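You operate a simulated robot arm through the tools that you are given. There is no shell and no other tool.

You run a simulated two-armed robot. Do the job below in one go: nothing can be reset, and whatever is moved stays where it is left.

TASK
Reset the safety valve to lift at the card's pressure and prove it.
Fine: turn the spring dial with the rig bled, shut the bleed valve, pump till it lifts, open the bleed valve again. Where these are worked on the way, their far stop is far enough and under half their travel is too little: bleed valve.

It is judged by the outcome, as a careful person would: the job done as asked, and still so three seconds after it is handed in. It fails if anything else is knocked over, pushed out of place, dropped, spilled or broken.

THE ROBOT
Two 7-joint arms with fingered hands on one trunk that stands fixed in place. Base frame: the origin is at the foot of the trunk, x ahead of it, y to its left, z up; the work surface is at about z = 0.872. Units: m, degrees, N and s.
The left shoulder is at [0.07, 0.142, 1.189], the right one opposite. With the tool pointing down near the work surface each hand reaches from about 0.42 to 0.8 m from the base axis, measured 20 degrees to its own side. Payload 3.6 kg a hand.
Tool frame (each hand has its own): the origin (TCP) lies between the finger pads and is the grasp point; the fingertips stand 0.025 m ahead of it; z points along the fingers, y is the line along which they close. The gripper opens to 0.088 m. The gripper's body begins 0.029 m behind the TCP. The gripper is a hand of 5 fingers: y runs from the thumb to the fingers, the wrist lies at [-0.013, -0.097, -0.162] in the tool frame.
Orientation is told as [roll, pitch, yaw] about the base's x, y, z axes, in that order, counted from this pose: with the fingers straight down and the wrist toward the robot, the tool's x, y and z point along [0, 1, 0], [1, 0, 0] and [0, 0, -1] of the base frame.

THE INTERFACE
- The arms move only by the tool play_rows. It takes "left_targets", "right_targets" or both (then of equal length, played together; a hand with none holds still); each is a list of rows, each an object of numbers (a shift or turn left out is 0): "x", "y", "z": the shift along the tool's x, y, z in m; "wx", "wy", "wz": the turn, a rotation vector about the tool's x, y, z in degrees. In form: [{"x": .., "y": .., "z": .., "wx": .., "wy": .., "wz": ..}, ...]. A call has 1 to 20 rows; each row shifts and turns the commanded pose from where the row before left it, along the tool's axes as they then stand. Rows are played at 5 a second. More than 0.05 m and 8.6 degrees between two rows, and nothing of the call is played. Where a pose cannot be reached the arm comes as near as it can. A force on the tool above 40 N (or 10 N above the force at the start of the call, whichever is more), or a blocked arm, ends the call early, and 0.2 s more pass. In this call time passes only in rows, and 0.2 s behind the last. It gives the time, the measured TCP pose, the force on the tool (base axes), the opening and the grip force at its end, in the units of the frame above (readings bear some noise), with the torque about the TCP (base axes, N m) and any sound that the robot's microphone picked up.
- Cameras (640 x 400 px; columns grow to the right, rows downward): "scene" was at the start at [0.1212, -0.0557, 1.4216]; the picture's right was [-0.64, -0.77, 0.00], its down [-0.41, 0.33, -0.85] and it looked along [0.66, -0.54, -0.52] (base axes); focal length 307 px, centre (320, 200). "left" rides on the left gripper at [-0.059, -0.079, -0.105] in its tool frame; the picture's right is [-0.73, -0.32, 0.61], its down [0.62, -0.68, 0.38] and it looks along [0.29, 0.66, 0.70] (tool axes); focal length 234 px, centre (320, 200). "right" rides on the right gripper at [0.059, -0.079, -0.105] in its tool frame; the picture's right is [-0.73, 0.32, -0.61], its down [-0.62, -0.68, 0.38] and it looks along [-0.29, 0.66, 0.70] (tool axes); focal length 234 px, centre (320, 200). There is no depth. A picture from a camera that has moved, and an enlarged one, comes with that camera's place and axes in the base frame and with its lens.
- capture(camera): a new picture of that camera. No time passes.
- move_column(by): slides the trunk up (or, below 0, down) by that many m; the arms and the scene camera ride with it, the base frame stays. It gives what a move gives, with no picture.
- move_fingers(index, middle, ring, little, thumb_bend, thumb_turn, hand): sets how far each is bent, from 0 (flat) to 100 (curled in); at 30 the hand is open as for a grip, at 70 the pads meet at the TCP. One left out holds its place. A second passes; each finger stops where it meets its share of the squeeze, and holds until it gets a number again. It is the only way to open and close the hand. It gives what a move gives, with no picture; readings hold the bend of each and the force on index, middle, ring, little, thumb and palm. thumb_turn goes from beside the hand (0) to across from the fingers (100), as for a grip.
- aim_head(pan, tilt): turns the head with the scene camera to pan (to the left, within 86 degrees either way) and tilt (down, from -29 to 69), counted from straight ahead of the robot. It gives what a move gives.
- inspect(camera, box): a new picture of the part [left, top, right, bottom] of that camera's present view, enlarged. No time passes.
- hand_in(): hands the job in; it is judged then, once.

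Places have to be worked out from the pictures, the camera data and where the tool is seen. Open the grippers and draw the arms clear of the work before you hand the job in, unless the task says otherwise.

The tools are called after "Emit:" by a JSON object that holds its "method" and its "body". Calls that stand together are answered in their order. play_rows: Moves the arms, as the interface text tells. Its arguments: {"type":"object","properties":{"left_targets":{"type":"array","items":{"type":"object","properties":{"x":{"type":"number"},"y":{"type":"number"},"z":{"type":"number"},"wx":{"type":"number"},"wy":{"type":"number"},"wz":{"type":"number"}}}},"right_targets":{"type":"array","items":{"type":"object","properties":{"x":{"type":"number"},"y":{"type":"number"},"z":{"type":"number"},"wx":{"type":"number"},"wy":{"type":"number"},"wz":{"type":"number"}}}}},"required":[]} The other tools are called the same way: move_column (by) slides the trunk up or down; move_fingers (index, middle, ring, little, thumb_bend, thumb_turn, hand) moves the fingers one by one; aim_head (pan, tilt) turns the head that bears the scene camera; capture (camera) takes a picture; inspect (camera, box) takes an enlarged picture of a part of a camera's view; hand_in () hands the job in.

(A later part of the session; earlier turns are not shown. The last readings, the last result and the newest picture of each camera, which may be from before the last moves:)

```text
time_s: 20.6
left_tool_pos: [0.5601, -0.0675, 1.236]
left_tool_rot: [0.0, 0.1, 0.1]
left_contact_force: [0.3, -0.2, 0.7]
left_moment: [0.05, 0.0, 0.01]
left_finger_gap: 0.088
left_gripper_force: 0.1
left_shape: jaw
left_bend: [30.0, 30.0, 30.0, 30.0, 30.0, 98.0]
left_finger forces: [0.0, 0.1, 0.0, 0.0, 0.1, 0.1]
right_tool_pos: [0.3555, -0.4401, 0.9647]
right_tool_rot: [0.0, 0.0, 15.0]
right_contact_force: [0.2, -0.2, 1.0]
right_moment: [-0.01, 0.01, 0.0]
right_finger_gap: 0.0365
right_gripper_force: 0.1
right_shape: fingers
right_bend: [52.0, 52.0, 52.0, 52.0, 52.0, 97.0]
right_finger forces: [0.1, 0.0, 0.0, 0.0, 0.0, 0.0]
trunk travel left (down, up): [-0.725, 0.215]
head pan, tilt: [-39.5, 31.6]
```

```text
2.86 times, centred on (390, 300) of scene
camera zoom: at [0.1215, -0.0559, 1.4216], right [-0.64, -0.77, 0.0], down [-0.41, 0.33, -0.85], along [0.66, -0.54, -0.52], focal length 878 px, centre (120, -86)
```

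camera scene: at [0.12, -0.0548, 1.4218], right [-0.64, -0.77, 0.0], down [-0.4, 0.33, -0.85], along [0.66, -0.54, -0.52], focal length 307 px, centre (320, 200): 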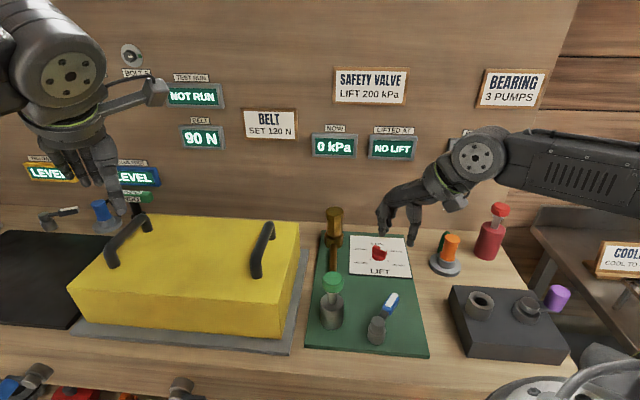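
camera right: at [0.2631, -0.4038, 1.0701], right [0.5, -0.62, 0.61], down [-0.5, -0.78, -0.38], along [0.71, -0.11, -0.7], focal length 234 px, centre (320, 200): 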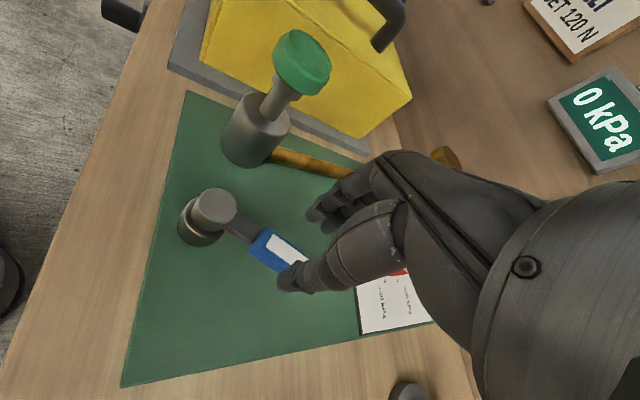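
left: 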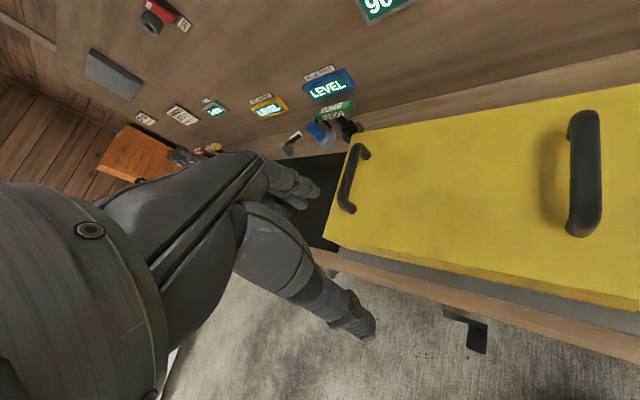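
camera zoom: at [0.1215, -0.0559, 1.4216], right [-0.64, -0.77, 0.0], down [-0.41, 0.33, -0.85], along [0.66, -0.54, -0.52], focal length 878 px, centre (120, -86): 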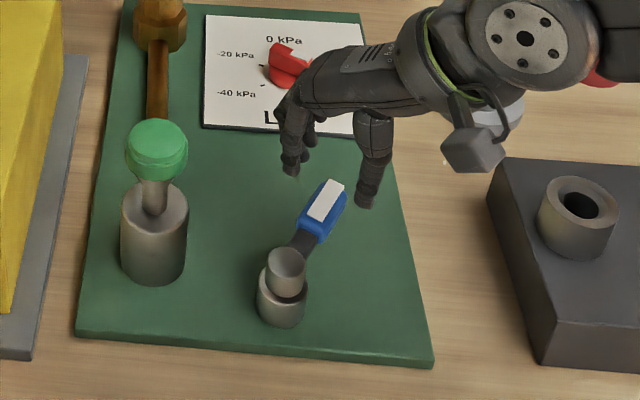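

The jaws straddle the handle. I lower until the tips are about level with the handle's lower side and check.

Emit:
{"method": "play_rows", "body": {"right_targets": [{"z": 0.015}, {"z": 0.012}, {"z": 0.01}]}}

Emit:
{"method": "inspect", "body": {"camera": "right", "box": [180, 160, 360, 320]}}

Emit:
{"method": "inspect", "body": {"camera": "scene", "box": [340, 260, 430, 350]}}

```text
time_s: 21.4
left_tool_pos: [0.5588, -0.0684, 1.2369]
left_tool_rot: [0.0, 0.0, 0.1]
left_contact_force: [0.3, -0.2, -0.9]
left_moment: [-0.03, 0.02, -0.02]
left_finger_gap: 0.0877
left_gripper_force: 0.0
left_shape: jaw
left_bend: [30.0, 30.0, 30.0, 30.0, 30.0, 98.0]
left_finger forces: [0.1, 0.1, 0.0, 0.1, 0.0, 0.0]
right_tool_pos: [0.3561, -0.4394, 0.9299]
right_tool_rot: [0.0, -0.1, 15.0]
right_contact_force: [0.5, 0.4, 0.7]
right_moment: [0.01, -0.03, 0.0]
right_finger_gap: 0.0367
right_gripper_force: 0.2
right_shape: fingers
right_bend: [52.0, 52.0, 52.0, 52.0, 52.0, 97.0]
right_finger forces: [0.1, 0.0, 0.0, 0.1, 0.0, 0.0]
trunk travel left (down, up): [-0.725, 0.215]
head pan, tilt: [-39.5, 31.6]
```

```text
2.50 times, centred on (270, 240) of right
camera zoom: at [0.2634, -0.4033, 1.0337], right [0.5, -0.62, 0.61], down [-0.5, -0.78, -0.38], along [0.71, -0.11, -0.7], focal length 585 px, centre (445, 100)
```

zoom: 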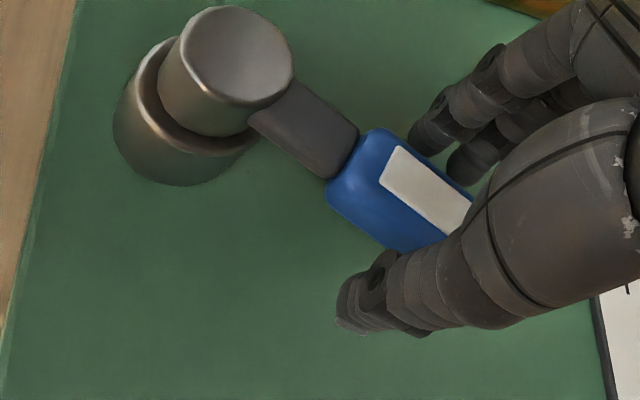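

```text
4.44 times, centred on (385, 305) of scene
camera zoom: at [0.1212, -0.0557, 1.4216], right [-0.64, -0.77, 0.0], down [-0.41, 0.33, -0.85], along [0.66, -0.54, -0.52], focal length 1366 px, centre (31, -267)
```

zoom: 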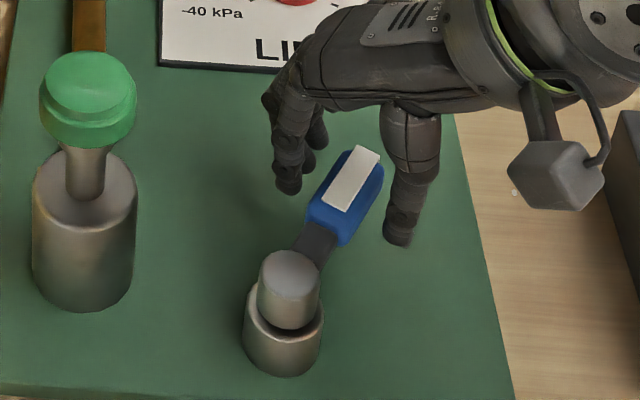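

The handle lies between thumb and fingers. I go 5 mm lower and 5 mm toward the pivot, then close lightly.

Emit:
{"method": "play_rows", "body": {"right_targets": [{"x": 0.005, "z": 0.006}]}}

Emit:
{"method": "move_fingers", "body": {"hand": "right", "index": 64, "middle": 64, "ring": 64, "little": 64, "thumb_bend": 64}}

Emit:
{"method": "inspect", "body": {"camera": "right", "box": [180, 160, 360, 320]}}

Emit:
{"method": "inspect", "body": {"camera": "scene", "box": [340, 260, 430, 350]}}

```text
time_s: 21.8
left_tool_pos: [0.5591, -0.0687, 1.2368]
left_tool_rot: [0.1, 0.0, 0.1]
left_contact_force: [-1.0, 0.0, -0.2]
left_moment: [0.05, -0.03, -0.02]
left_finger_gap: 0.0877
left_gripper_force: 0.2
left_shape: jaw
left_bend: [30.0, 30.0, 30.0, 30.0, 30.0, 98.0]
left_finger forces: [0.1, 0.0, 0.0, 0.0, 0.0, 0.1]
right_tool_pos: [0.354, -0.4345, 0.9224]
right_tool_rot: [0.0, 0.0, 14.9]
right_contact_force: [0.3, 0.3, -0.6]
right_moment: [0.0, -0.05, -0.02]
right_finger_gap: 0.0368
right_gripper_force: 0.1
right_shape: fingers
right_bend: [52.0, 52.0, 52.0, 52.0, 52.0, 97.0]
right_finger forces: [0.0, 0.0, 0.0, 0.1, 0.0, 0.0]
trunk travel left (down, up): [-0.725, 0.215]
head pan, tilt: [-39.5, 31.6]
```

```text
time_s: 22.8
left_tool_pos: [0.56, -0.0675, 1.2373]
left_tool_rot: [0.0, 0.0, 0.1]
left_contact_force: [0.6, 0.4, -0.3]
left_moment: [0.0, -0.01, 0.02]
left_finger_gap: 0.0875
left_gripper_force: 0.1
left_shape: jaw
left_bend: [30.0, 30.0, 30.0, 30.0, 30.0, 98.0]
left_finger forces: [0.1, 0.0, 0.0, 0.0, 0.0, 0.0]
right_tool_pos: [0.3542, -0.4347, 0.9237]
right_tool_rot: [0.0, 0.0, 15.1]
right_contact_force: [0.7, 1.1, -0.4]
right_moment: [0.0, 0.01, 0.02]
right_finger_gap: 0.0168
right_gripper_force: 2.9
right_shape: fingers
right_bend: [62.0, 63.0, 63.0, 64.0, 61.0, 97.0]
right_finger forces: [1.1, 1.0, 0.9, 0.0, 2.2, 0.0]
trunk travel left (down, up): [-0.725, 0.215]
head pan, tilt: [-39.5, 31.6]
```

```text
2.50 times, centred on (270, 240) of right
camera zoom: at [0.2619, -0.3987, 1.0276], right [0.5, -0.62, 0.61], down [-0.5, -0.78, -0.38], along [0.71, -0.11, -0.7], focal length 585 px, centre (445, 100)
```

zoom: 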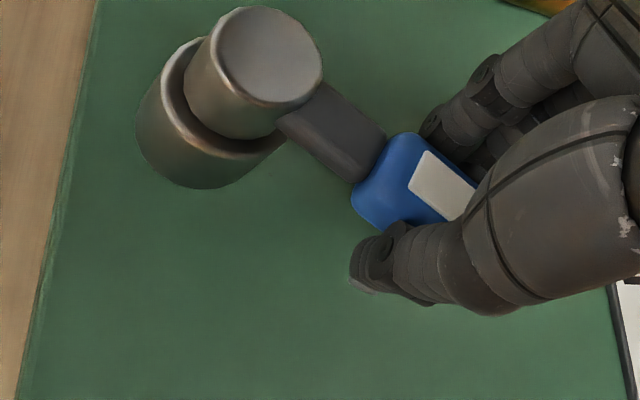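

```text
4.44 times, centred on (385, 305) of scene
camera zoom: at [0.1214, -0.0558, 1.4216], right [-0.64, -0.77, 0.0], down [-0.41, 0.33, -0.85], along [0.66, -0.54, -0.52], focal length 1366 px, centre (31, -267)
```

zoom: 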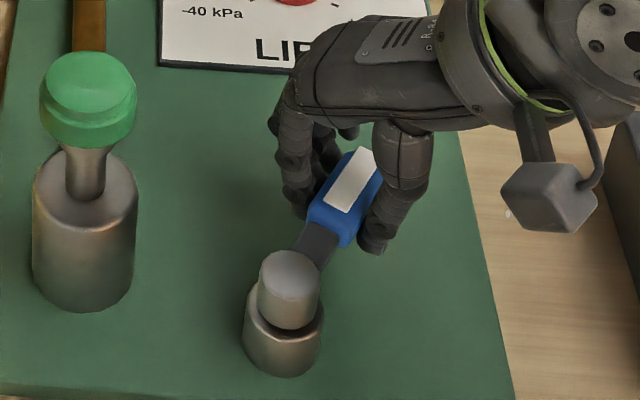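

The handle is held (gap 17 mm, all contacts light). I try a small 6° clockwise swing about the pivot to feel whether it moves or is on a stop.

Emit:
{"method": "play_rows", "body": {"right_targets": [{"wz": 3, "y": -0.0029, "x": 0.0001}, {"wz": 3, "y": -0.0029, "x": 0.0001}]}}

Emit:
{"method": "inspect", "body": {"camera": "scene", "box": [340, 260, 430, 350]}}

```text
time_s: 23.4
left_tool_pos: [0.561, -0.0688, 1.2371]
left_tool_rot: [0.1, 0.0, 0.1]
left_contact_force: [-0.1, 0.0, 0.0]
left_moment: [0.0, 0.04, 0.02]
left_finger_gap: 0.0878
left_gripper_force: 0.1
left_shape: jaw
left_bend: [30.0, 30.0, 30.0, 30.0, 30.0, 98.0]
left_finger forces: [0.0, 0.0, 0.0, 0.0, 0.1, 0.0]
right_tool_pos: [0.3486, -0.438, 0.9233]
right_tool_rot: [0.1, 0.0, 9.0]
right_contact_force: [1.5, -0.2, 0.3]
right_moment: [0.04, 0.01, 0.02]
right_finger_gap: 0.0166
right_gripper_force: 2.4
right_shape: fingers
right_bend: [62.0, 63.0, 62.0, 64.0, 61.0, 97.0]
right_finger forces: [1.2, 1.1, 0.8, 0.0, 1.9, 0.0]
trunk travel left (down, up): [-0.725, 0.215]
head pan, tilt: [-39.5, 31.6]
```

```text
4.44 times, centred on (385, 305) of scene
camera zoom: at [0.1212, -0.0555, 1.4216], right [-0.64, -0.77, 0.0], down [-0.41, 0.33, -0.85], along [0.66, -0.54, -0.52], focal length 1366 px, centre (31, -267)
```

zoom: 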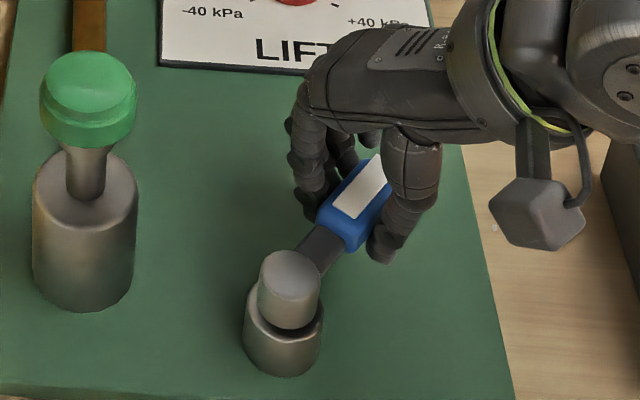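

The lever swings freely clockwise with under 2 N. I keep swinging about the pivot, watching the force for a stop.

Emit:
{"method": "play_rows", "body": {"right_targets": [{"wz": 6, "y": -0.0058, "x": 0.0003}, {"wz": 6, "y": -0.0058, "x": 0.0003}, {"wz": 6, "y": -0.0058, "x": 0.0003}]}}

Emit:
{"method": "inspect", "body": {"camera": "scene", "box": [340, 260, 430, 350]}}

```text
time_s: 24.2
left_tool_pos: [0.5598, -0.0684, 1.2369]
left_tool_rot: [0.1, 0.0, 0.1]
left_contact_force: [-0.1, 0.0, -0.1]
left_moment: [0.04, 0.0, -0.02]
left_finger_gap: 0.0877
left_gripper_force: 0.1
left_shape: jaw
left_bend: [30.0, 30.0, 30.0, 30.0, 30.0, 98.0]
left_finger forces: [0.0, 0.0, 0.0, 0.0, 0.0, 0.0]
right_tool_pos: [0.3306, -0.4364, 0.9221]
right_tool_rot: [-0.1, 0.0, -9.0]
right_contact_force: [1.2, -0.6, 0.5]
right_moment: [-0.01, -0.01, 0.03]
right_finger_gap: 0.0163
right_gripper_force: 2.1
right_shape: fingers
right_bend: [62.0, 63.0, 62.0, 64.0, 61.0, 97.0]
right_finger forces: [1.1, 0.9, 1.1, 0.0, 1.7, 0.0]
trunk travel left (down, up): [-0.725, 0.215]
head pan, tilt: [-39.5, 31.6]
```

```text
4.44 times, centred on (385, 305) of scene
camera zoom: at [0.1214, -0.0557, 1.4216], right [-0.64, -0.77, 0.0], down [-0.41, 0.33, -0.85], along [0.66, -0.54, -0.52], focal length 1366 px, centre (31, -267)
```

zoom: 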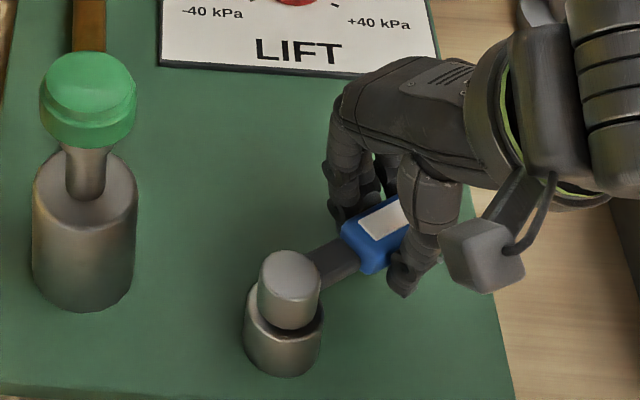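

It follows smoothly, 24° so far. I continue clockwise.

Emit:
{"method": "play_rows", "body": {"right_targets": [{"wz": 6, "y": -0.0058, "x": 0.0003}, {"wz": 6, "y": -0.0058, "x": 0.0003}, {"wz": 6, "y": -0.0058, "x": 0.0003}, {"wz": 6, "y": -0.0058, "x": 0.0003}]}}

Emit:
{"method": "inspect", "body": {"camera": "scene", "box": [340, 260, 430, 350]}}

```text
time_s: 25.2
left_tool_pos: [0.5599, -0.069, 1.2378]
left_tool_rot: [0.0, 0.0, 0.2]
left_contact_force: [0.7, 0.6, -0.7]
left_moment: [-0.01, 0.0, 0.07]
left_finger_gap: 0.0874
left_gripper_force: 0.0
left_shape: jaw
left_bend: [30.0, 30.0, 30.0, 30.0, 30.0, 98.0]
left_finger forces: [0.0, 0.0, 0.0, 0.0, 0.0, 0.0]
right_tool_pos: [0.3099, -0.4294, 0.9228]
right_tool_rot: [0.0, 0.0, -33.1]
right_contact_force: [1.4, -0.1, 0.4]
right_moment: [0.01, -0.01, 0.03]
right_finger_gap: 0.0161
right_gripper_force: 2.5
right_shape: fingers
right_bend: [62.0, 63.0, 62.0, 64.0, 61.0, 97.0]
right_finger forces: [1.0, 0.9, 0.9, 0.0, 2.1, 0.0]
trunk travel left (down, up): [-0.725, 0.215]
head pan, tilt: [-39.5, 31.6]
```

```text
4.44 times, centred on (385, 305) of scene
camera zoom: at [0.1216, -0.0557, 1.4216], right [-0.64, -0.77, 0.0], down [-0.41, 0.33, -0.85], along [0.66, -0.54, -0.52], focal length 1366 px, centre (31, -267)
```

zoom: 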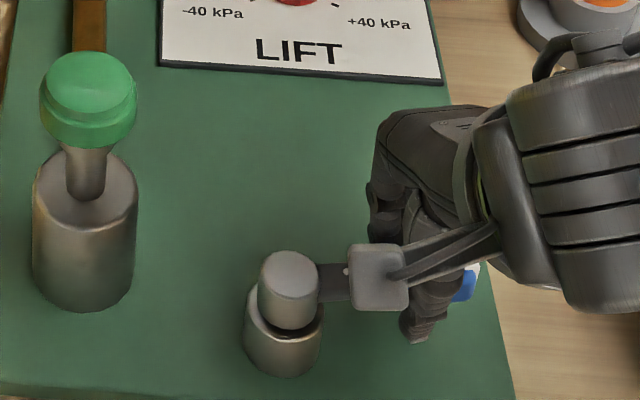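

48° and still free. I continue in 5° rows and watch for resistance.

Emit:
{"method": "play_rows", "body": {"right_targets": [{"wz": 5, "y": -0.0049, "x": 0.0002}, {"wz": 5, "y": -0.0049, "x": 0.0002}, {"wz": 5, "y": -0.0049, "x": 0.0002}]}}

Emit:
{"method": "inspect", "body": {"camera": "scene", "box": [340, 260, 430, 350]}}

Emit:
{"method": "capture", "body": {"camera": "right"}}

```text
time_s: 26.0
left_tool_pos: [0.5602, -0.0683, 1.2373]
left_tool_rot: [0.0, -0.1, 0.2]
left_contact_force: [-0.5, -0.2, -0.2]
left_moment: [0.0, -0.04, 0.02]
left_finger_gap: 0.0878
left_gripper_force: 0.1
left_shape: jaw
left_bend: [30.0, 30.0, 30.0, 30.0, 30.0, 98.0]
left_finger forces: [0.0, 0.0, 0.0, 0.0, 0.0, 0.0]
right_tool_pos: [0.3017, -0.4205, 0.9187]
right_tool_rot: [0.0, 0.0, -48.1]
right_contact_force: [-0.8, 0.1, 0.8]
right_moment: [-0.01, 0.01, 0.05]
right_finger_gap: 0.0153
right_gripper_force: 1.8
right_shape: fingers
right_bend: [63.0, 64.0, 62.0, 64.0, 61.0, 98.0]
right_finger forces: [0.3, 0.2, 1.1, 0.0, 2.3, 0.1]
right hand out of reach, approached as far as the arm can: row 3
trunk travel left (down, up): [-0.725, 0.215]
head pan, tilt: [-39.5, 31.6]
```

```text
4.44 times, centred on (385, 305) of scene
camera zoom: at [0.1212, -0.0558, 1.4216], right [-0.64, -0.77, 0.0], down [-0.41, 0.33, -0.85], along [0.66, -0.54, -0.52], focal length 1366 px, centre (31, -267)
```

zoom: 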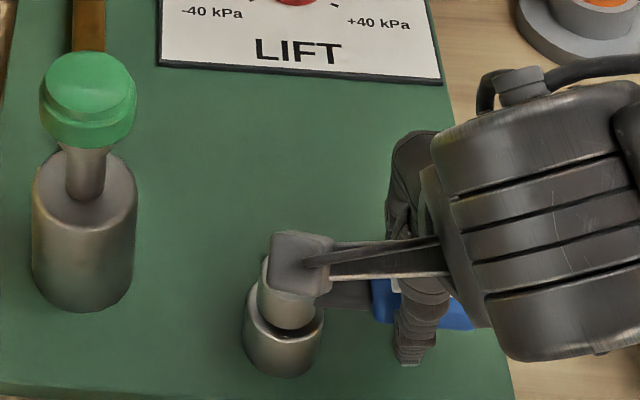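

```text
taken
camera right: at [0.2922, -0.3238, 1.024], right [-0.32, -0.73, 0.61], down [-0.92, 0.09, -0.38], along [0.22, -0.68, -0.7], focal length 234 px, centre (320, 200)
```

right: 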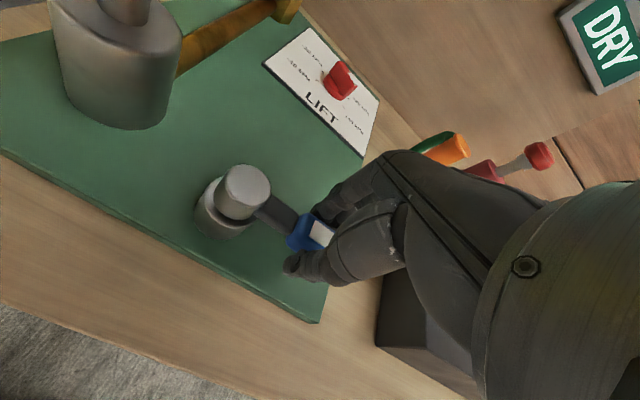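

The lever has gone about 60°, but the arm is too folded to go farther here. I release the handle and rise, then will raise the trunk to give the right arm more room.

Emit:
{"method": "move_fingers", "body": {"hand": "right", "index": 50, "middle": 50, "ring": 50, "little": 50, "thumb_bend": 50}}

Emit:
{"method": "play_rows", "body": {"right_targets": [{"z": -0.02}, {"z": -0.02}, {"z": -0.03}, {"z": -0.03}]}}

Emit:
{"method": "capture", "body": {"camera": "scene"}}

Emit:
{"method": "capture", "body": {"camera": "right"}}

```text
time_s: 27.0
left_tool_pos: [0.56, -0.068, 1.2372]
left_tool_rot: [0.1, 0.0, 0.0]
left_contact_force: [-0.9, 0.0, 0.0]
left_moment: [0.02, -0.02, 0.0]
left_finger_gap: 0.0877
left_gripper_force: 0.1
left_shape: jaw
left_bend: [30.0, 30.0, 30.0, 30.0, 30.0, 98.0]
left_finger forces: [0.0, 0.0, 0.0, 0.1, 0.1, 0.0]
right_tool_pos: [0.3022, -0.4216, 0.9193]
right_tool_rot: [0.0, 0.0, -48.0]
right_contact_force: [0.1, -0.7, -0.2]
right_moment: [0.0, 0.01, -0.03]
right_finger_gap: 0.041
right_gripper_force: 0.0
right_shape: fingers
right_bend: [50.0, 50.0, 50.0, 50.0, 50.0, 98.0]
right_finger forces: [0.1, 0.0, 0.0, 0.0, 0.1, 0.1]
trunk travel left (down, up): [-0.725, 0.215]
head pan, tilt: [-39.5, 31.6]
```

```text
time_s: 28.0
left_tool_pos: [0.561, -0.0682, 1.2365]
left_tool_rot: [0.1, -0.1, 0.1]
left_contact_force: [0.2, 1.0, 0.6]
left_moment: [-0.01, 0.0, -0.01]
left_finger_gap: 0.0876
left_gripper_force: 0.2
left_shape: jaw
left_bend: [30.0, 30.0, 30.0, 30.0, 30.0, 98.0]
left_finger forces: [0.0, 0.0, 0.1, 0.0, 0.0, 0.1]
right_tool_pos: [0.3211, -0.4361, 1.0132]
right_tool_rot: [0.1, 0.0, -48.0]
right_contact_force: [1.1, -0.2, 0.2]
right_moment: [-0.01, 0.0, 0.0]
right_finger_gap: 0.0417
right_gripper_force: 0.0
right_shape: fingers
right_bend: [50.0, 50.0, 50.0, 50.0, 50.0, 98.0]
right_finger forces: [0.1, 0.0, 0.0, 0.1, 0.0, 0.0]
right hand out of reach, approached as far as the arm can: row 1, 2, 3, 4
trunk travel left (down, up): [-0.725, 0.215]
head pan, tilt: [-39.5, 31.6]
```

```text
taken
camera scene: at [0.1207, -0.0549, 1.4217], right [-0.64, -0.77, 0.0], down [-0.4, 0.33, -0.85], along [0.66, -0.54, -0.52], focal length 307 px, centre (320, 200)
```

scene: 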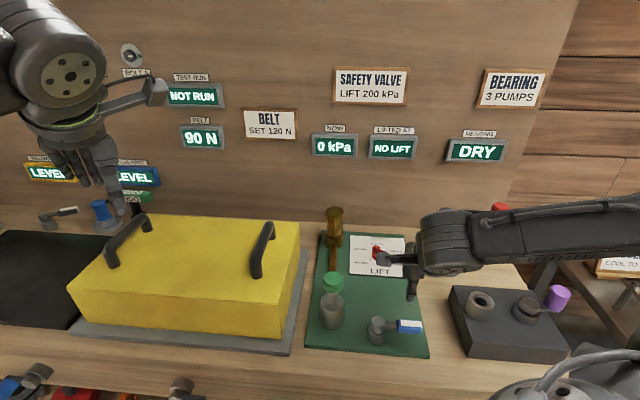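

```text
taken
camera right: at [0.3116, -0.3384, 1.1179], right [-0.32, -0.73, 0.61], down [-0.92, 0.09, -0.38], along [0.22, -0.68, -0.7], focal length 234 px, centre (320, 200)
```

right: 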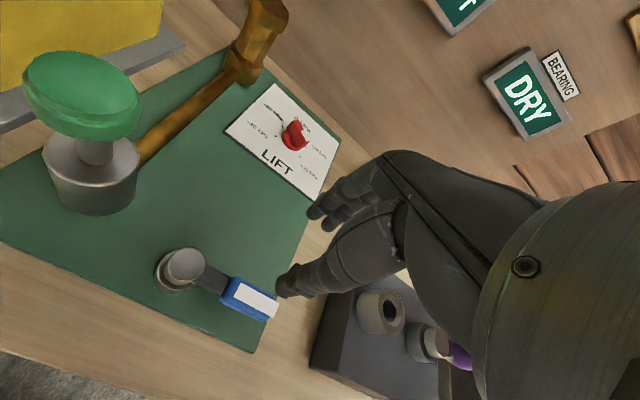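

The lever now points square across the board, and the dial looks undisturbed. I raise the trunk 0.12 m so I can check that the lever is at its stop.

Emit:
{"method": "move_column", "body": {"by": 0.12}}

Emit:
{"method": "inspect", "body": {"camera": "scene", "box": [320, 220, 450, 370]}}

```text
time_s: 29.5
left_tool_pos: [0.5589, -0.0691, 1.3559]
left_tool_rot: [0.2, 0.0, 0.1]
left_contact_force: [-0.9, -1.0, 0.5]
left_moment: [0.0, -0.01, 0.03]
left_finger_gap: 0.0875
left_gripper_force: 0.0
left_shape: jaw
left_bend: [30.0, 30.0, 30.0, 30.0, 30.0, 98.0]
left_finger forces: [0.0, 0.1, 0.0, 0.0, 0.0, 0.0]
right_tool_pos: [0.3216, -0.4374, 1.132]
right_tool_rot: [-0.1, 0.2, -48.0]
right_contact_force: [-0.2, -0.1, -0.6]
right_moment: [0.01, -0.03, 0.02]
right_finger_gap: 0.0417
right_gripper_force: 0.0
right_shape: fingers
right_bend: [50.0, 50.0, 50.0, 50.0, 50.0, 98.0]
right_finger forces: [0.1, 0.0, 0.1, 0.0, 0.1, 0.0]
trunk travel left (down, up): [-0.845, 0.095]
head pan, tilt: [-39.5, 31.6]
```

```text
2.67 times, centred on (385, 295) of scene
camera zoom: at [0.1213, -0.0558, 1.5416], right [-0.64, -0.77, 0.0], down [-0.41, 0.33, -0.85], along [0.66, -0.54, -0.52], focal length 820 px, centre (147, -53)
```

zoom: 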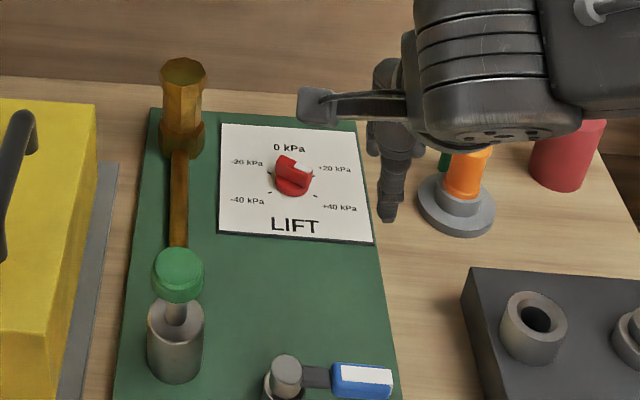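

Now I shift back over the handle at about (0.302, -0.421) and check whether it's reachable with the raised trunk. I tilt the head down to see it.

Emit:
{"method": "play_rows", "body": {"right_targets": [{"x": -0.0017, "y": -0.0127}, {"x": -0.0017, "y": -0.0127}, {"z": 0.04}, {"z": 0.04}, {"z": 0.04}, {"z": 0.04}]}}

Emit:
{"method": "aim_head", "body": {"pan": -42, "tilt": 42}}

Emit:
{"method": "capture", "body": {"camera": "scene"}}

Emit:
{"method": "capture", "body": {"camera": "right"}}

```text
time_s: 30.9
left_tool_pos: [0.5604, -0.0693, 1.3568]
left_tool_rot: [0.0, 0.0, 0.1]
left_contact_force: [1.0, -0.7, 0.0]
left_moment: [0.03, 0.01, 0.01]
left_finger_gap: 0.0878
left_gripper_force: 0.0
left_shape: jaw
left_bend: [30.0, 30.0, 30.0, 30.0, 30.0, 98.0]
left_finger forces: [0.0, 0.0, 0.0, 0.0, 0.0, 0.0]
right_tool_pos: [0.3222, -0.4377, 0.9724]
right_tool_rot: [0.1, 0.0, -48.0]
right_contact_force: [-0.6, -1.2, -0.1]
right_moment: [0.02, 0.0, 0.01]
right_finger_gap: 0.0418
right_gripper_force: 0.1
right_shape: fingers
right_bend: [50.0, 50.0, 50.0, 50.0, 50.0, 98.0]
right_finger forces: [0.0, 0.0, 0.0, 0.1, 0.0, 0.0]
right hand out of reach, approached as far as the arm can: row 1, 2
trunk travel left (down, up): [-0.845, 0.095]
head pan, tilt: [-39.5, 31.6]
```

```text
time_s: 31.6
left_tool_pos: [0.56, -0.0689, 1.3573]
left_tool_rot: [-0.1, 0.0, 0.1]
left_contact_force: [-0.5, 0.3, 0.2]
left_moment: [-0.03, 0.01, -0.01]
left_finger_gap: 0.0875
left_gripper_force: 0.0
left_shape: jaw
left_bend: [30.0, 30.0, 30.0, 30.0, 30.0, 98.0]
left_finger forces: [0.0, 0.1, 0.1, 0.0, 0.1, 0.0]
right_tool_pos: [0.3208, -0.4368, 0.9727]
right_tool_rot: [0.0, 0.1, -48.0]
right_contact_force: [0.2, -0.2, -0.6]
right_moment: [0.02, 0.03, -0.01]
right_finger_gap: 0.0416
right_gripper_force: 0.1
right_shape: fingers
right_bend: [50.0, 50.0, 50.0, 50.0, 50.0, 98.0]
right_finger forces: [0.1, 0.1, 0.1, 0.1, 0.0, 0.0]
trunk travel left (down, up): [-0.845, 0.095]
head pan, tilt: [-42.0, 42.0]
```

```text
taken
camera scene: at [0.1142, -0.0548, 1.5259], right [-0.67, -0.74, 0.0], down [-0.5, 0.45, -0.74], along [0.55, -0.5, -0.67], focal length 307 px, centre (320, 200)
```

scene: 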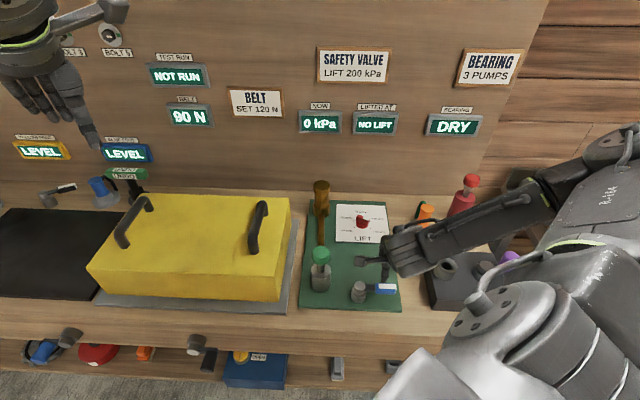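

```text
taken
camera right: at [0.3108, -0.339, 1.0778], right [-0.32, -0.73, 0.61], down [-0.92, 0.09, -0.38], along [0.22, -0.68, -0.7], focal length 234 px, centre (320, 200)
```

right: 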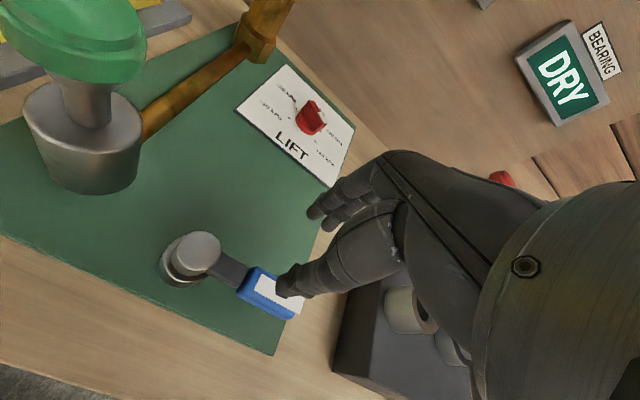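

With yaw -48 the wrist gets too close to the body. I switch to yaw +44, where tool +x points exactly along the lever's clockwise path, and will nudge the handle with the side of the closed fingers. First I rise, turn and close the hand.

Emit:
{"method": "play_rows", "body": {"right_targets": [{"z": -0.04}, {"z": -0.04}, {"wz": -8}, {"wz": -8}, {"wz": -8}, {"wz": -8}, {"wz": -8}, {"wz": -8}, {"wz": -8}, {"wz": -8}, {"wz": -8}, {"wz": -8}, {"wz": -8}, {"wz": -4}]}}

Emit:
{"method": "move_fingers", "body": {"hand": "right", "index": 68, "middle": 68, "ring": 68, "little": 68, "thumb_bend": 66}}

Emit:
{"method": "capture", "body": {"camera": "right"}}

Emit:
{"method": "inspect", "body": {"camera": "scene", "box": [290, 190, 450, 340]}}

```text
time_s: 34.6
left_tool_pos: [0.5603, -0.0693, 1.3575]
left_tool_rot: [0.0, 0.1, 0.0]
left_contact_force: [0.0, -0.3, 0.5]
left_moment: [0.01, -0.01, -0.05]
left_finger_gap: 0.088
left_gripper_force: 0.1
left_shape: jaw
left_bend: [30.0, 30.0, 30.0, 30.0, 30.0, 98.0]
left_finger forces: [0.1, 0.1, 0.0, 0.0, 0.0, 0.1]
right_tool_pos: [0.321, -0.437, 1.0527]
right_tool_rot: [0.1, 0.1, 44.0]
right_contact_force: [1.1, 1.0, 0.4]
right_moment: [0.02, -0.03, -0.02]
right_finger_gap: 0.0417
right_gripper_force: 0.0
right_shape: fingers
right_bend: [50.0, 50.0, 50.0, 50.0, 50.0, 98.0]
right_finger forces: [0.0, 0.0, 0.0, 0.0, 0.0, 0.1]
trunk travel left (down, up): [-0.845, 0.095]
head pan, tilt: [-42.0, 42.0]
```

```text
time_s: 35.6
left_tool_pos: [0.5594, -0.0698, 1.3569]
left_tool_rot: [0.0, 0.0, 0.1]
left_contact_force: [0.9, 0.1, 0.1]
left_moment: [0.0, 0.0, -0.03]
left_finger_gap: 0.0876
left_gripper_force: 0.1
left_shape: jaw
left_bend: [30.0, 30.0, 30.0, 30.0, 30.0, 98.0]
left_finger forces: [0.0, 0.1, 0.1, 0.0, 0.1, 0.0]
right_tool_pos: [0.3208, -0.4379, 1.0531]
right_tool_rot: [0.1, 0.0, 43.9]
right_contact_force: [-0.5, -0.3, 0.4]
right_moment: [0.04, -0.02, -0.03]
right_finger_gap: 0.0051
right_gripper_force: 0.0
right_shape: fingers
right_bend: [68.0, 68.0, 68.0, 68.0, 66.0, 98.0]
right_finger forces: [0.0, 0.0, 0.0, 0.0, 0.0, 0.0]
trunk travel left (down, up): [-0.845, 0.095]
head pan, tilt: [-42.0, 42.0]
```

```text
taken
camera right: at [0.2227, -0.4499, 1.1575], right [0.74, -0.3, 0.61], down [-0.06, -0.92, -0.38], along [0.67, 0.25, -0.7], focal length 234 px, centre (320, 200)
```

right: 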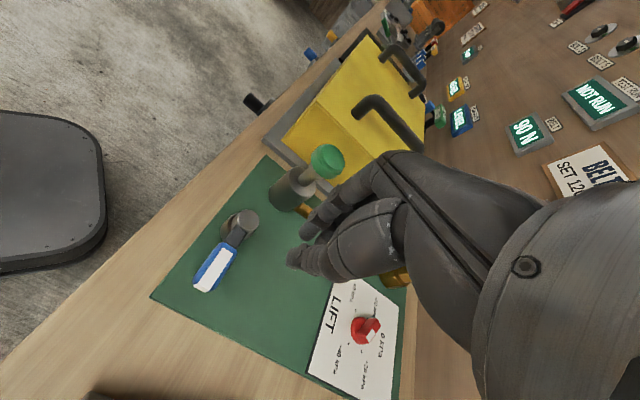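

```text
2.67 times, centred on (370, 265) of scene
camera zoom: at [0.1141, -0.0546, 1.5259], right [-0.67, -0.74, 0.0], down [-0.5, 0.45, -0.74], along [0.55, -0.5, -0.67], focal length 820 px, centre (187, 27)
```

zoom: 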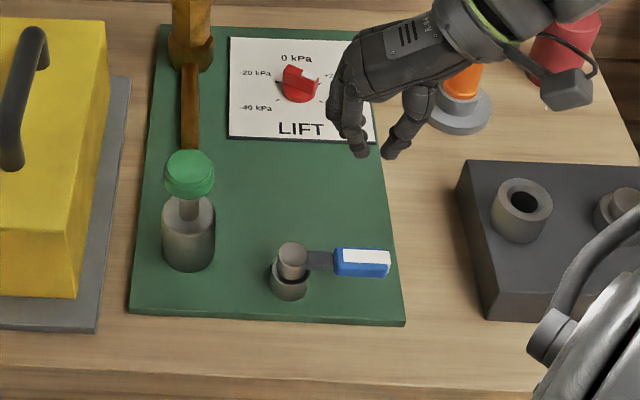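

The lever lies along about -132°, parallel to the board's width. I set the closed fingers just behind the handle, with about 15 mm of clearance, and lower them beside it.

Emit:
{"method": "play_rows", "body": {"right_targets": [{"x": -0.0207, "y": -0.003}, {"z": 0.03}, {"z": 0.03}, {"z": 0.03}, {"z": 0.025}, {"z": 0.012}]}}

Emit:
{"method": "capture", "body": {"camera": "right"}}

Emit:
{"method": "inspect", "body": {"camera": "scene", "box": [320, 230, 430, 340]}}

```text
time_s: 37.0
left_tool_pos: [0.5599, -0.0684, 1.357]
left_tool_rot: [0.1, 0.0, 0.1]
left_contact_force: [-0.4, 0.2, -0.3]
left_moment: [0.0, 0.0, -0.02]
left_finger_gap: 0.0877
left_gripper_force: 0.0
left_shape: jaw
left_bend: [30.0, 30.0, 30.0, 30.0, 30.0, 98.0]
left_finger forces: [0.1, 0.1, 0.0, 0.0, 0.0, 0.0]
right_tool_pos: [0.3308, -0.455, 0.9259]
right_tool_rot: [0.0, 0.0, 44.0]
right_contact_force: [-0.1, 0.2, -1.0]
right_moment: [-0.03, -0.04, 0.0]
right_finger_gap: 0.0051
right_gripper_force: 0.1
right_shape: fingers
right_bend: [68.0, 68.0, 68.0, 68.0, 66.0, 98.0]
right_finger forces: [0.0, 0.0, 0.0, 0.0, 0.1, 0.1]
trunk travel left (down, up): [-0.845, 0.095]
head pan, tilt: [-42.0, 42.0]
```

```text
taken
camera right: at [0.234, -0.4667, 1.0298], right [0.74, -0.3, 0.61], down [-0.06, -0.92, -0.38], along [0.67, 0.25, -0.7], focal length 234 px, centre (320, 200)
```

right: 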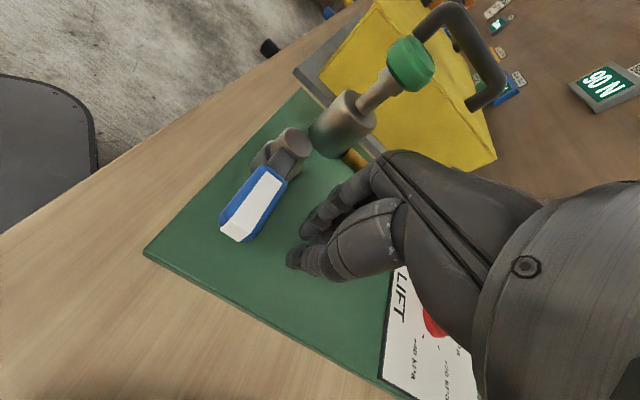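

```text
3.64 times, centred on (375, 285) of scene
camera zoom: at [0.1139, -0.0549, 1.5259], right [-0.67, -0.74, 0.0], down [-0.5, 0.45, -0.74], along [0.55, -0.5, -0.67], focal length 1118 px, centre (120, -109)
```

zoom: 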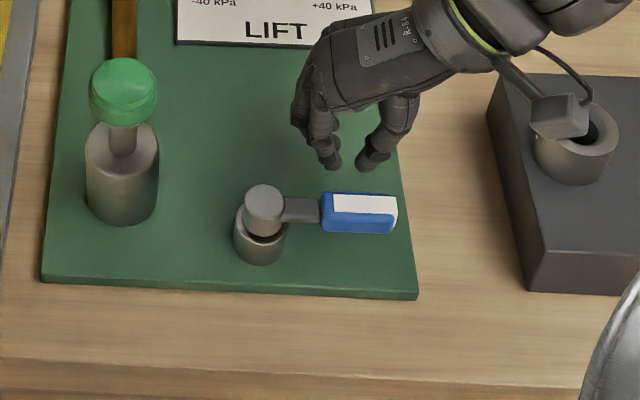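

The fingers are just behind the handle. I push along +x in small steps and watch the force.

Emit:
{"method": "play_rows", "body": {"right_targets": [{"x": 0.005}, {"x": 0.005}, {"x": 0.005}, {"x": 0.005}, {"x": 0.004}]}}

Emit:
{"method": "inspect", "body": {"camera": "scene", "box": [320, 230, 430, 340]}}

```text
time_s: 38.2
left_tool_pos: [0.5591, -0.0679, 1.3569]
left_tool_rot: [-0.1, 0.0, 0.1]
left_contact_force: [0.3, 0.0, 0.9]
left_moment: [-0.03, 0.02, 0.0]
left_finger_gap: 0.0878
left_gripper_force: 0.1
left_shape: jaw
left_bend: [30.0, 30.0, 30.0, 30.0, 30.0, 98.0]
left_finger forces: [0.0, 0.1, 0.0, 0.1, 0.0, 0.0]
right_tool_pos: [0.3148, -0.4369, 0.9256]
right_tool_rot: [0.0, 0.1, 44.0]
right_contact_force: [1.4, -0.9, -0.4]
right_moment: [-0.02, 0.0, -0.01]
right_finger_gap: 0.005
right_gripper_force: 0.5
right_shape: fingers
right_bend: [68.0, 68.0, 68.0, 68.0, 66.0, 98.0]
right_finger forces: [0.7, 0.0, 0.0, 0.1, 0.1, 0.1]
trunk travel left (down, up): [-0.845, 0.095]
head pan, tilt: [-42.0, 42.0]
```

```text
3.64 times, centred on (375, 285) of scene
camera zoom: at [0.114, -0.0547, 1.5259], right [-0.67, -0.74, 0.0], down [-0.5, 0.45, -0.74], along [0.55, -0.5, -0.67], focal length 1118 px, centre (120, -109)
```

zoom: 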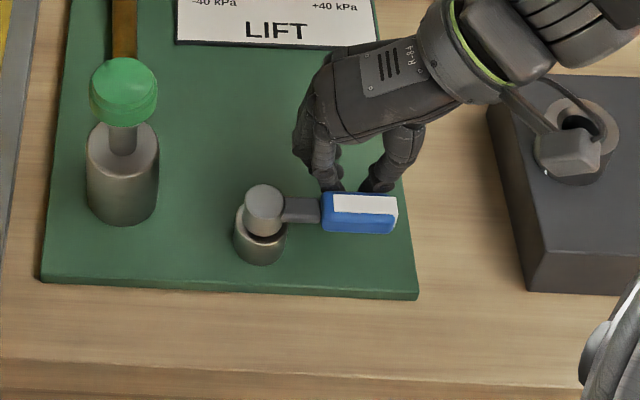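

Contact has just begun (index 0.7 N) and the lever hasn't visibly moved. I push on a few millimetres.

Emit:
{"method": "play_rows", "body": {"right_targets": [{"x": 0.004}, {"x": 0.004}, {"x": 0.004}]}}

Emit:
{"method": "inspect", "body": {"camera": "scene", "box": [320, 230, 430, 340]}}

```text
time_s: 39.0
left_tool_pos: [0.564, -0.0731, 1.3546]
left_tool_rot: [0.2, 0.2, 0.2]
left_contact_force: [0.0, 0.3, 0.2]
left_moment: [-0.01, 0.04, -0.01]
left_finger_gap: 0.0877
left_gripper_force: 0.1
left_shape: jaw
left_bend: [30.0, 30.0, 30.0, 30.0, 30.0, 98.0]
left_finger forces: [0.0, 0.1, 0.1, 0.0, 0.0, 0.1]
right_tool_pos: [0.3129, -0.4333, 0.9242]
right_tool_rot: [0.0, 0.1, 43.9]
right_contact_force: [23.2, -24.1, 15.0]
right_moment: [0.05, -0.08, -0.33]
right_finger_gap: 0.0037
right_gripper_force: 17.6
right_shape: fingers
right_bend: [69.0, 68.0, 68.0, 68.0, 66.0, 100.0]
right_finger forces: [29.5, 0.0, 0.0, 0.0, 5.7, 0.0]
trunk travel left (down, up): [-0.845, 0.095]
head pan, tilt: [-42.0, 42.0]
```

```text
3.64 times, centred on (375, 285) of scene
camera zoom: at [0.1199, -0.06, 1.5255], right [-0.67, -0.74, 0.0], down [-0.5, 0.45, -0.74], along [0.55, -0.49, -0.67], focal length 1118 px, centre (120, -109)
```

zoom: 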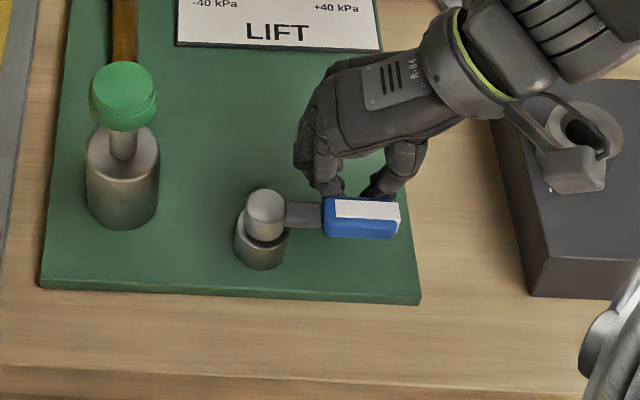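

A solid stop: 33 N with no motion. So the lever is fully at its clockwise end and I back off at once.

Emit:
{"method": "play_rows", "body": {"right_targets": [{"x": -0.008}, {"x": -0.012}, {"x": -0.015}, {"z": -0.03}, {"z": -0.04}, {"z": -0.04}, {"z": -0.04}]}}

Emit:
{"method": "capture", "body": {"camera": "scene"}}

Emit:
{"method": "capture", "body": {"camera": "right"}}

```text
time_s: 40.6
left_tool_pos: [0.5602, -0.0676, 1.3576]
left_tool_rot: [-0.2, 0.0, 0.0]
left_contact_force: [0.8, 0.1, 0.3]
left_moment: [-0.01, -0.01, 0.02]
left_finger_gap: 0.0878
left_gripper_force: 0.0
left_shape: jaw
left_bend: [30.0, 30.0, 30.0, 30.0, 30.0, 98.0]
left_finger forces: [0.0, 0.0, 0.1, 0.0, 0.0, 0.1]
right_tool_pos: [0.3315, -0.4543, 1.0772]
right_tool_rot: [0.0, 0.0, 44.0]
right_contact_force: [0.3, -0.1, 0.3]
right_moment: [-0.01, 0.03, 0.01]
right_finger_gap: 0.0047
right_gripper_force: 0.1
right_shape: fingers
right_bend: [68.0, 68.0, 68.0, 68.0, 66.0, 98.0]
right_finger forces: [0.0, 0.0, 0.0, 0.0, 0.1, 0.0]
trunk travel left (down, up): [-0.845, 0.095]
head pan, tilt: [-42.0, 42.0]
```

```text
taken
camera scene: at [0.1136, -0.0532, 1.5259], right [-0.67, -0.74, 0.0], down [-0.5, 0.45, -0.74], along [0.55, -0.5, -0.67], focal length 307 px, centre (320, 200)
```

scene: 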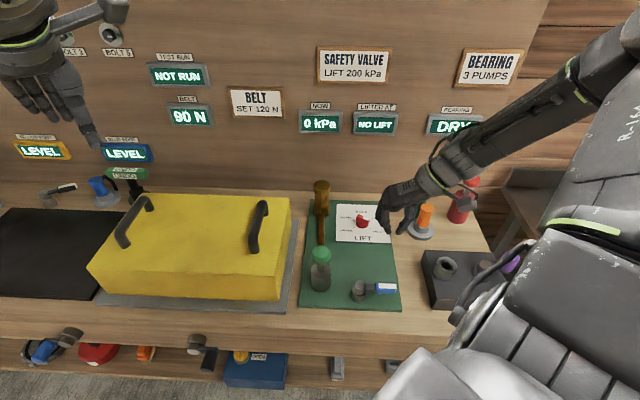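

```text
taken
camera right: at [0.2329, -0.4662, 1.1818], right [0.74, -0.3, 0.61], down [-0.06, -0.92, -0.38], along [0.67, 0.25, -0.7], focal length 234 px, centre (320, 200)
```

right: 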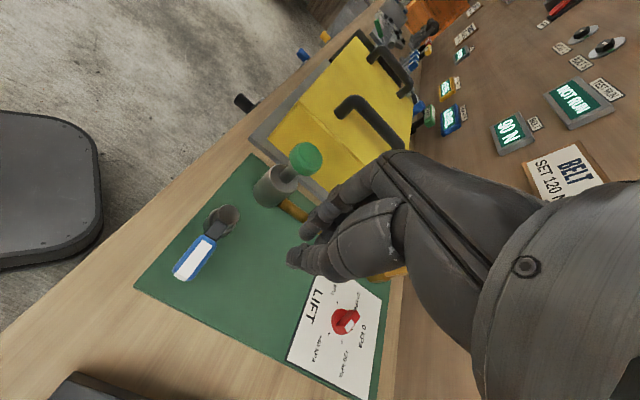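

The lever stays at its stop. Next is the pump: I place the green knob at about (0.414, -0.330) with its top near z 1.02. I move the closed fingers above it.

Emit:
{"method": "play_rows", "body": {"right_targets": [{"z": -0.025}, {"x": 0.0063, "y": 0.029}, {"x": 0.0063, "y": 0.029}, {"x": 0.0063, "y": 0.029}, {"x": 0.0063, "y": 0.029}, {"x": 0.0063, "y": 0.029}]}}

Emit:
{"method": "capture", "body": {"camera": "right"}}

Emit:
{"method": "capture", "body": {"camera": "scene"}}

Emit:
{"method": "inspect", "body": {"camera": "scene", "box": [270, 180, 390, 310]}}

```text
time_s: 42.0
left_tool_pos: [0.5608, -0.0686, 1.3552]
left_tool_rot: [0.0, -0.1, 0.2]
left_contact_force: [0.2, 0.2, 0.6]
left_moment: [0.02, -0.01, -0.01]
left_finger_gap: 0.0875
left_gripper_force: 0.1
left_shape: jaw
left_bend: [30.0, 30.0, 30.0, 30.0, 30.0, 98.0]
left_finger forces: [0.0, 0.1, 0.0, 0.1, 0.0, 0.0]
right_tool_pos: [0.4143, -0.3293, 1.0998]
right_tool_rot: [0.1, 0.1, 44.0]
right_contact_force: [0.9, -0.8, 0.5]
right_moment: [0.0, 0.04, -0.02]
right_finger_gap: 0.0045
right_gripper_force: 0.2
right_shape: fingers
right_bend: [68.0, 68.0, 68.0, 68.0, 66.0, 98.0]
right_finger forces: [0.0, 0.1, 0.0, 0.0, 0.0, 0.0]
trunk travel left (down, up): [-0.845, 0.095]
head pan, tilt: [-42.0, 42.0]
```

```text
taken
camera right: at [0.3167, -0.3418, 1.205], right [0.74, -0.3, 0.61], down [-0.06, -0.92, -0.38], along [0.67, 0.25, -0.7], focal length 234 px, centre (320, 200)
```

right: 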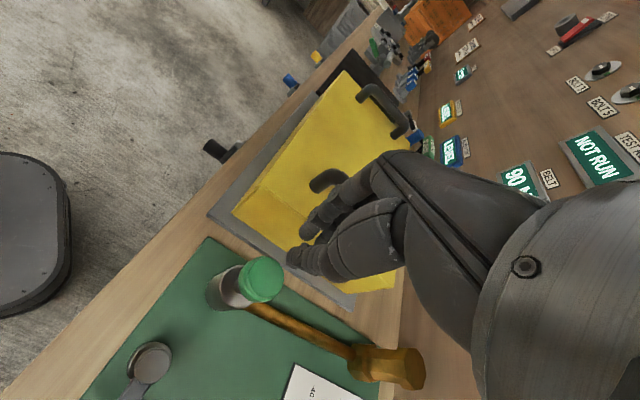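

```text
taken
camera scene: at [0.1156, -0.0537, 1.5258], right [-0.67, -0.74, 0.0], down [-0.5, 0.45, -0.74], along [0.55, -0.5, -0.67], focal length 307 px, centre (320, 200)
```

scene: 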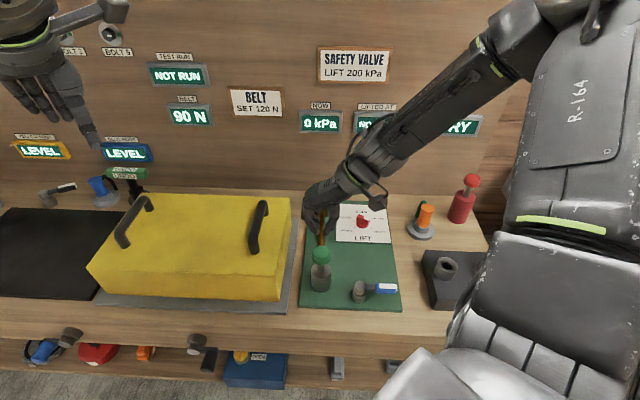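

```text
3.08 times, centred on (330, 245) of scene
camera zoom: at [0.1156, -0.0537, 1.5258], right [-0.67, -0.74, 0.0], down [-0.5, 0.45, -0.74], along [0.55, -0.5, -0.67], focal length 946 px, centre (289, 62)
```

zoom: 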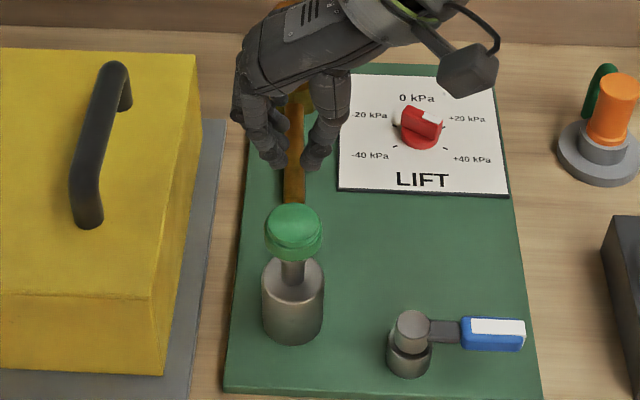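

The projected finger position lines up with the knob. I lower to just above it and then press slowly.

Emit:
{"method": "play_rows", "body": {"right_targets": [{"x": -0.003, "y": -0.001, "z": 0.02}, {"z": 0.02}, {"z": 0.008}, {"z": 0.005}, {"z": 0.005}]}}

Emit:
{"method": "inspect", "body": {"camera": "scene", "box": [270, 180, 390, 310]}}

Emit:
{"method": "inspect", "body": {"camera": "right", "box": [200, 180, 400, 340]}}

```text
time_s: 43.2
left_tool_pos: [0.5601, -0.0693, 1.3569]
left_tool_rot: [0.0, 0.1, 0.1]
left_contact_force: [0.3, -0.7, 0.9]
left_moment: [0.0, -0.02, -0.01]
left_finger_gap: 0.088
left_gripper_force: 0.0
left_shape: jaw
left_bend: [30.0, 30.0, 30.0, 30.0, 30.0, 98.0]
left_finger forces: [0.0, 0.0, 0.0, 0.0, 0.1, 0.0]
right_tool_pos: [0.4153, -0.3328, 1.0418]
right_tool_rot: [0.0, 0.0, 44.0]
right_contact_force: [0.1, 0.1, -0.2]
right_moment: [0.01, -0.04, 0.0]
right_finger_gap: 0.0049
right_gripper_force: 0.1
right_shape: fingers
right_bend: [68.0, 68.0, 68.0, 68.0, 66.0, 98.0]
right_finger forces: [0.0, 0.1, 0.1, 0.1, 0.0, 0.1]
trunk travel left (down, up): [-0.845, 0.095]
head pan, tilt: [-42.0, 42.0]
```

```text
3.08 times, centred on (330, 245) of scene
camera zoom: at [0.1146, -0.0549, 1.5258], right [-0.67, -0.74, 0.0], down [-0.5, 0.45, -0.74], along [0.55, -0.5, -0.67], focal length 946 px, centre (289, 62)
```

zoom: 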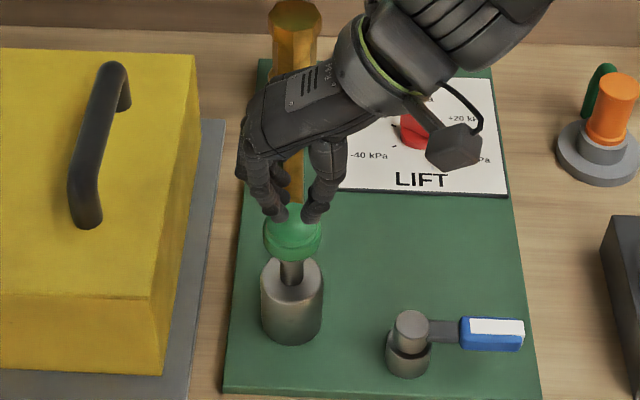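

```text
2.50 times, centred on (300, 260) of right
camera zoom: at [0.3181, -0.3454, 1.1468], right [0.74, -0.3, 0.61], down [-0.06, -0.92, -0.38], along [0.67, 0.25, -0.7], focal length 585 px, centre (370, 50)
```

zoom: 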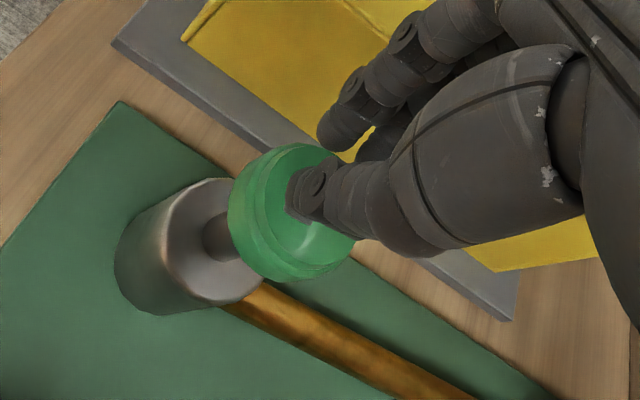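

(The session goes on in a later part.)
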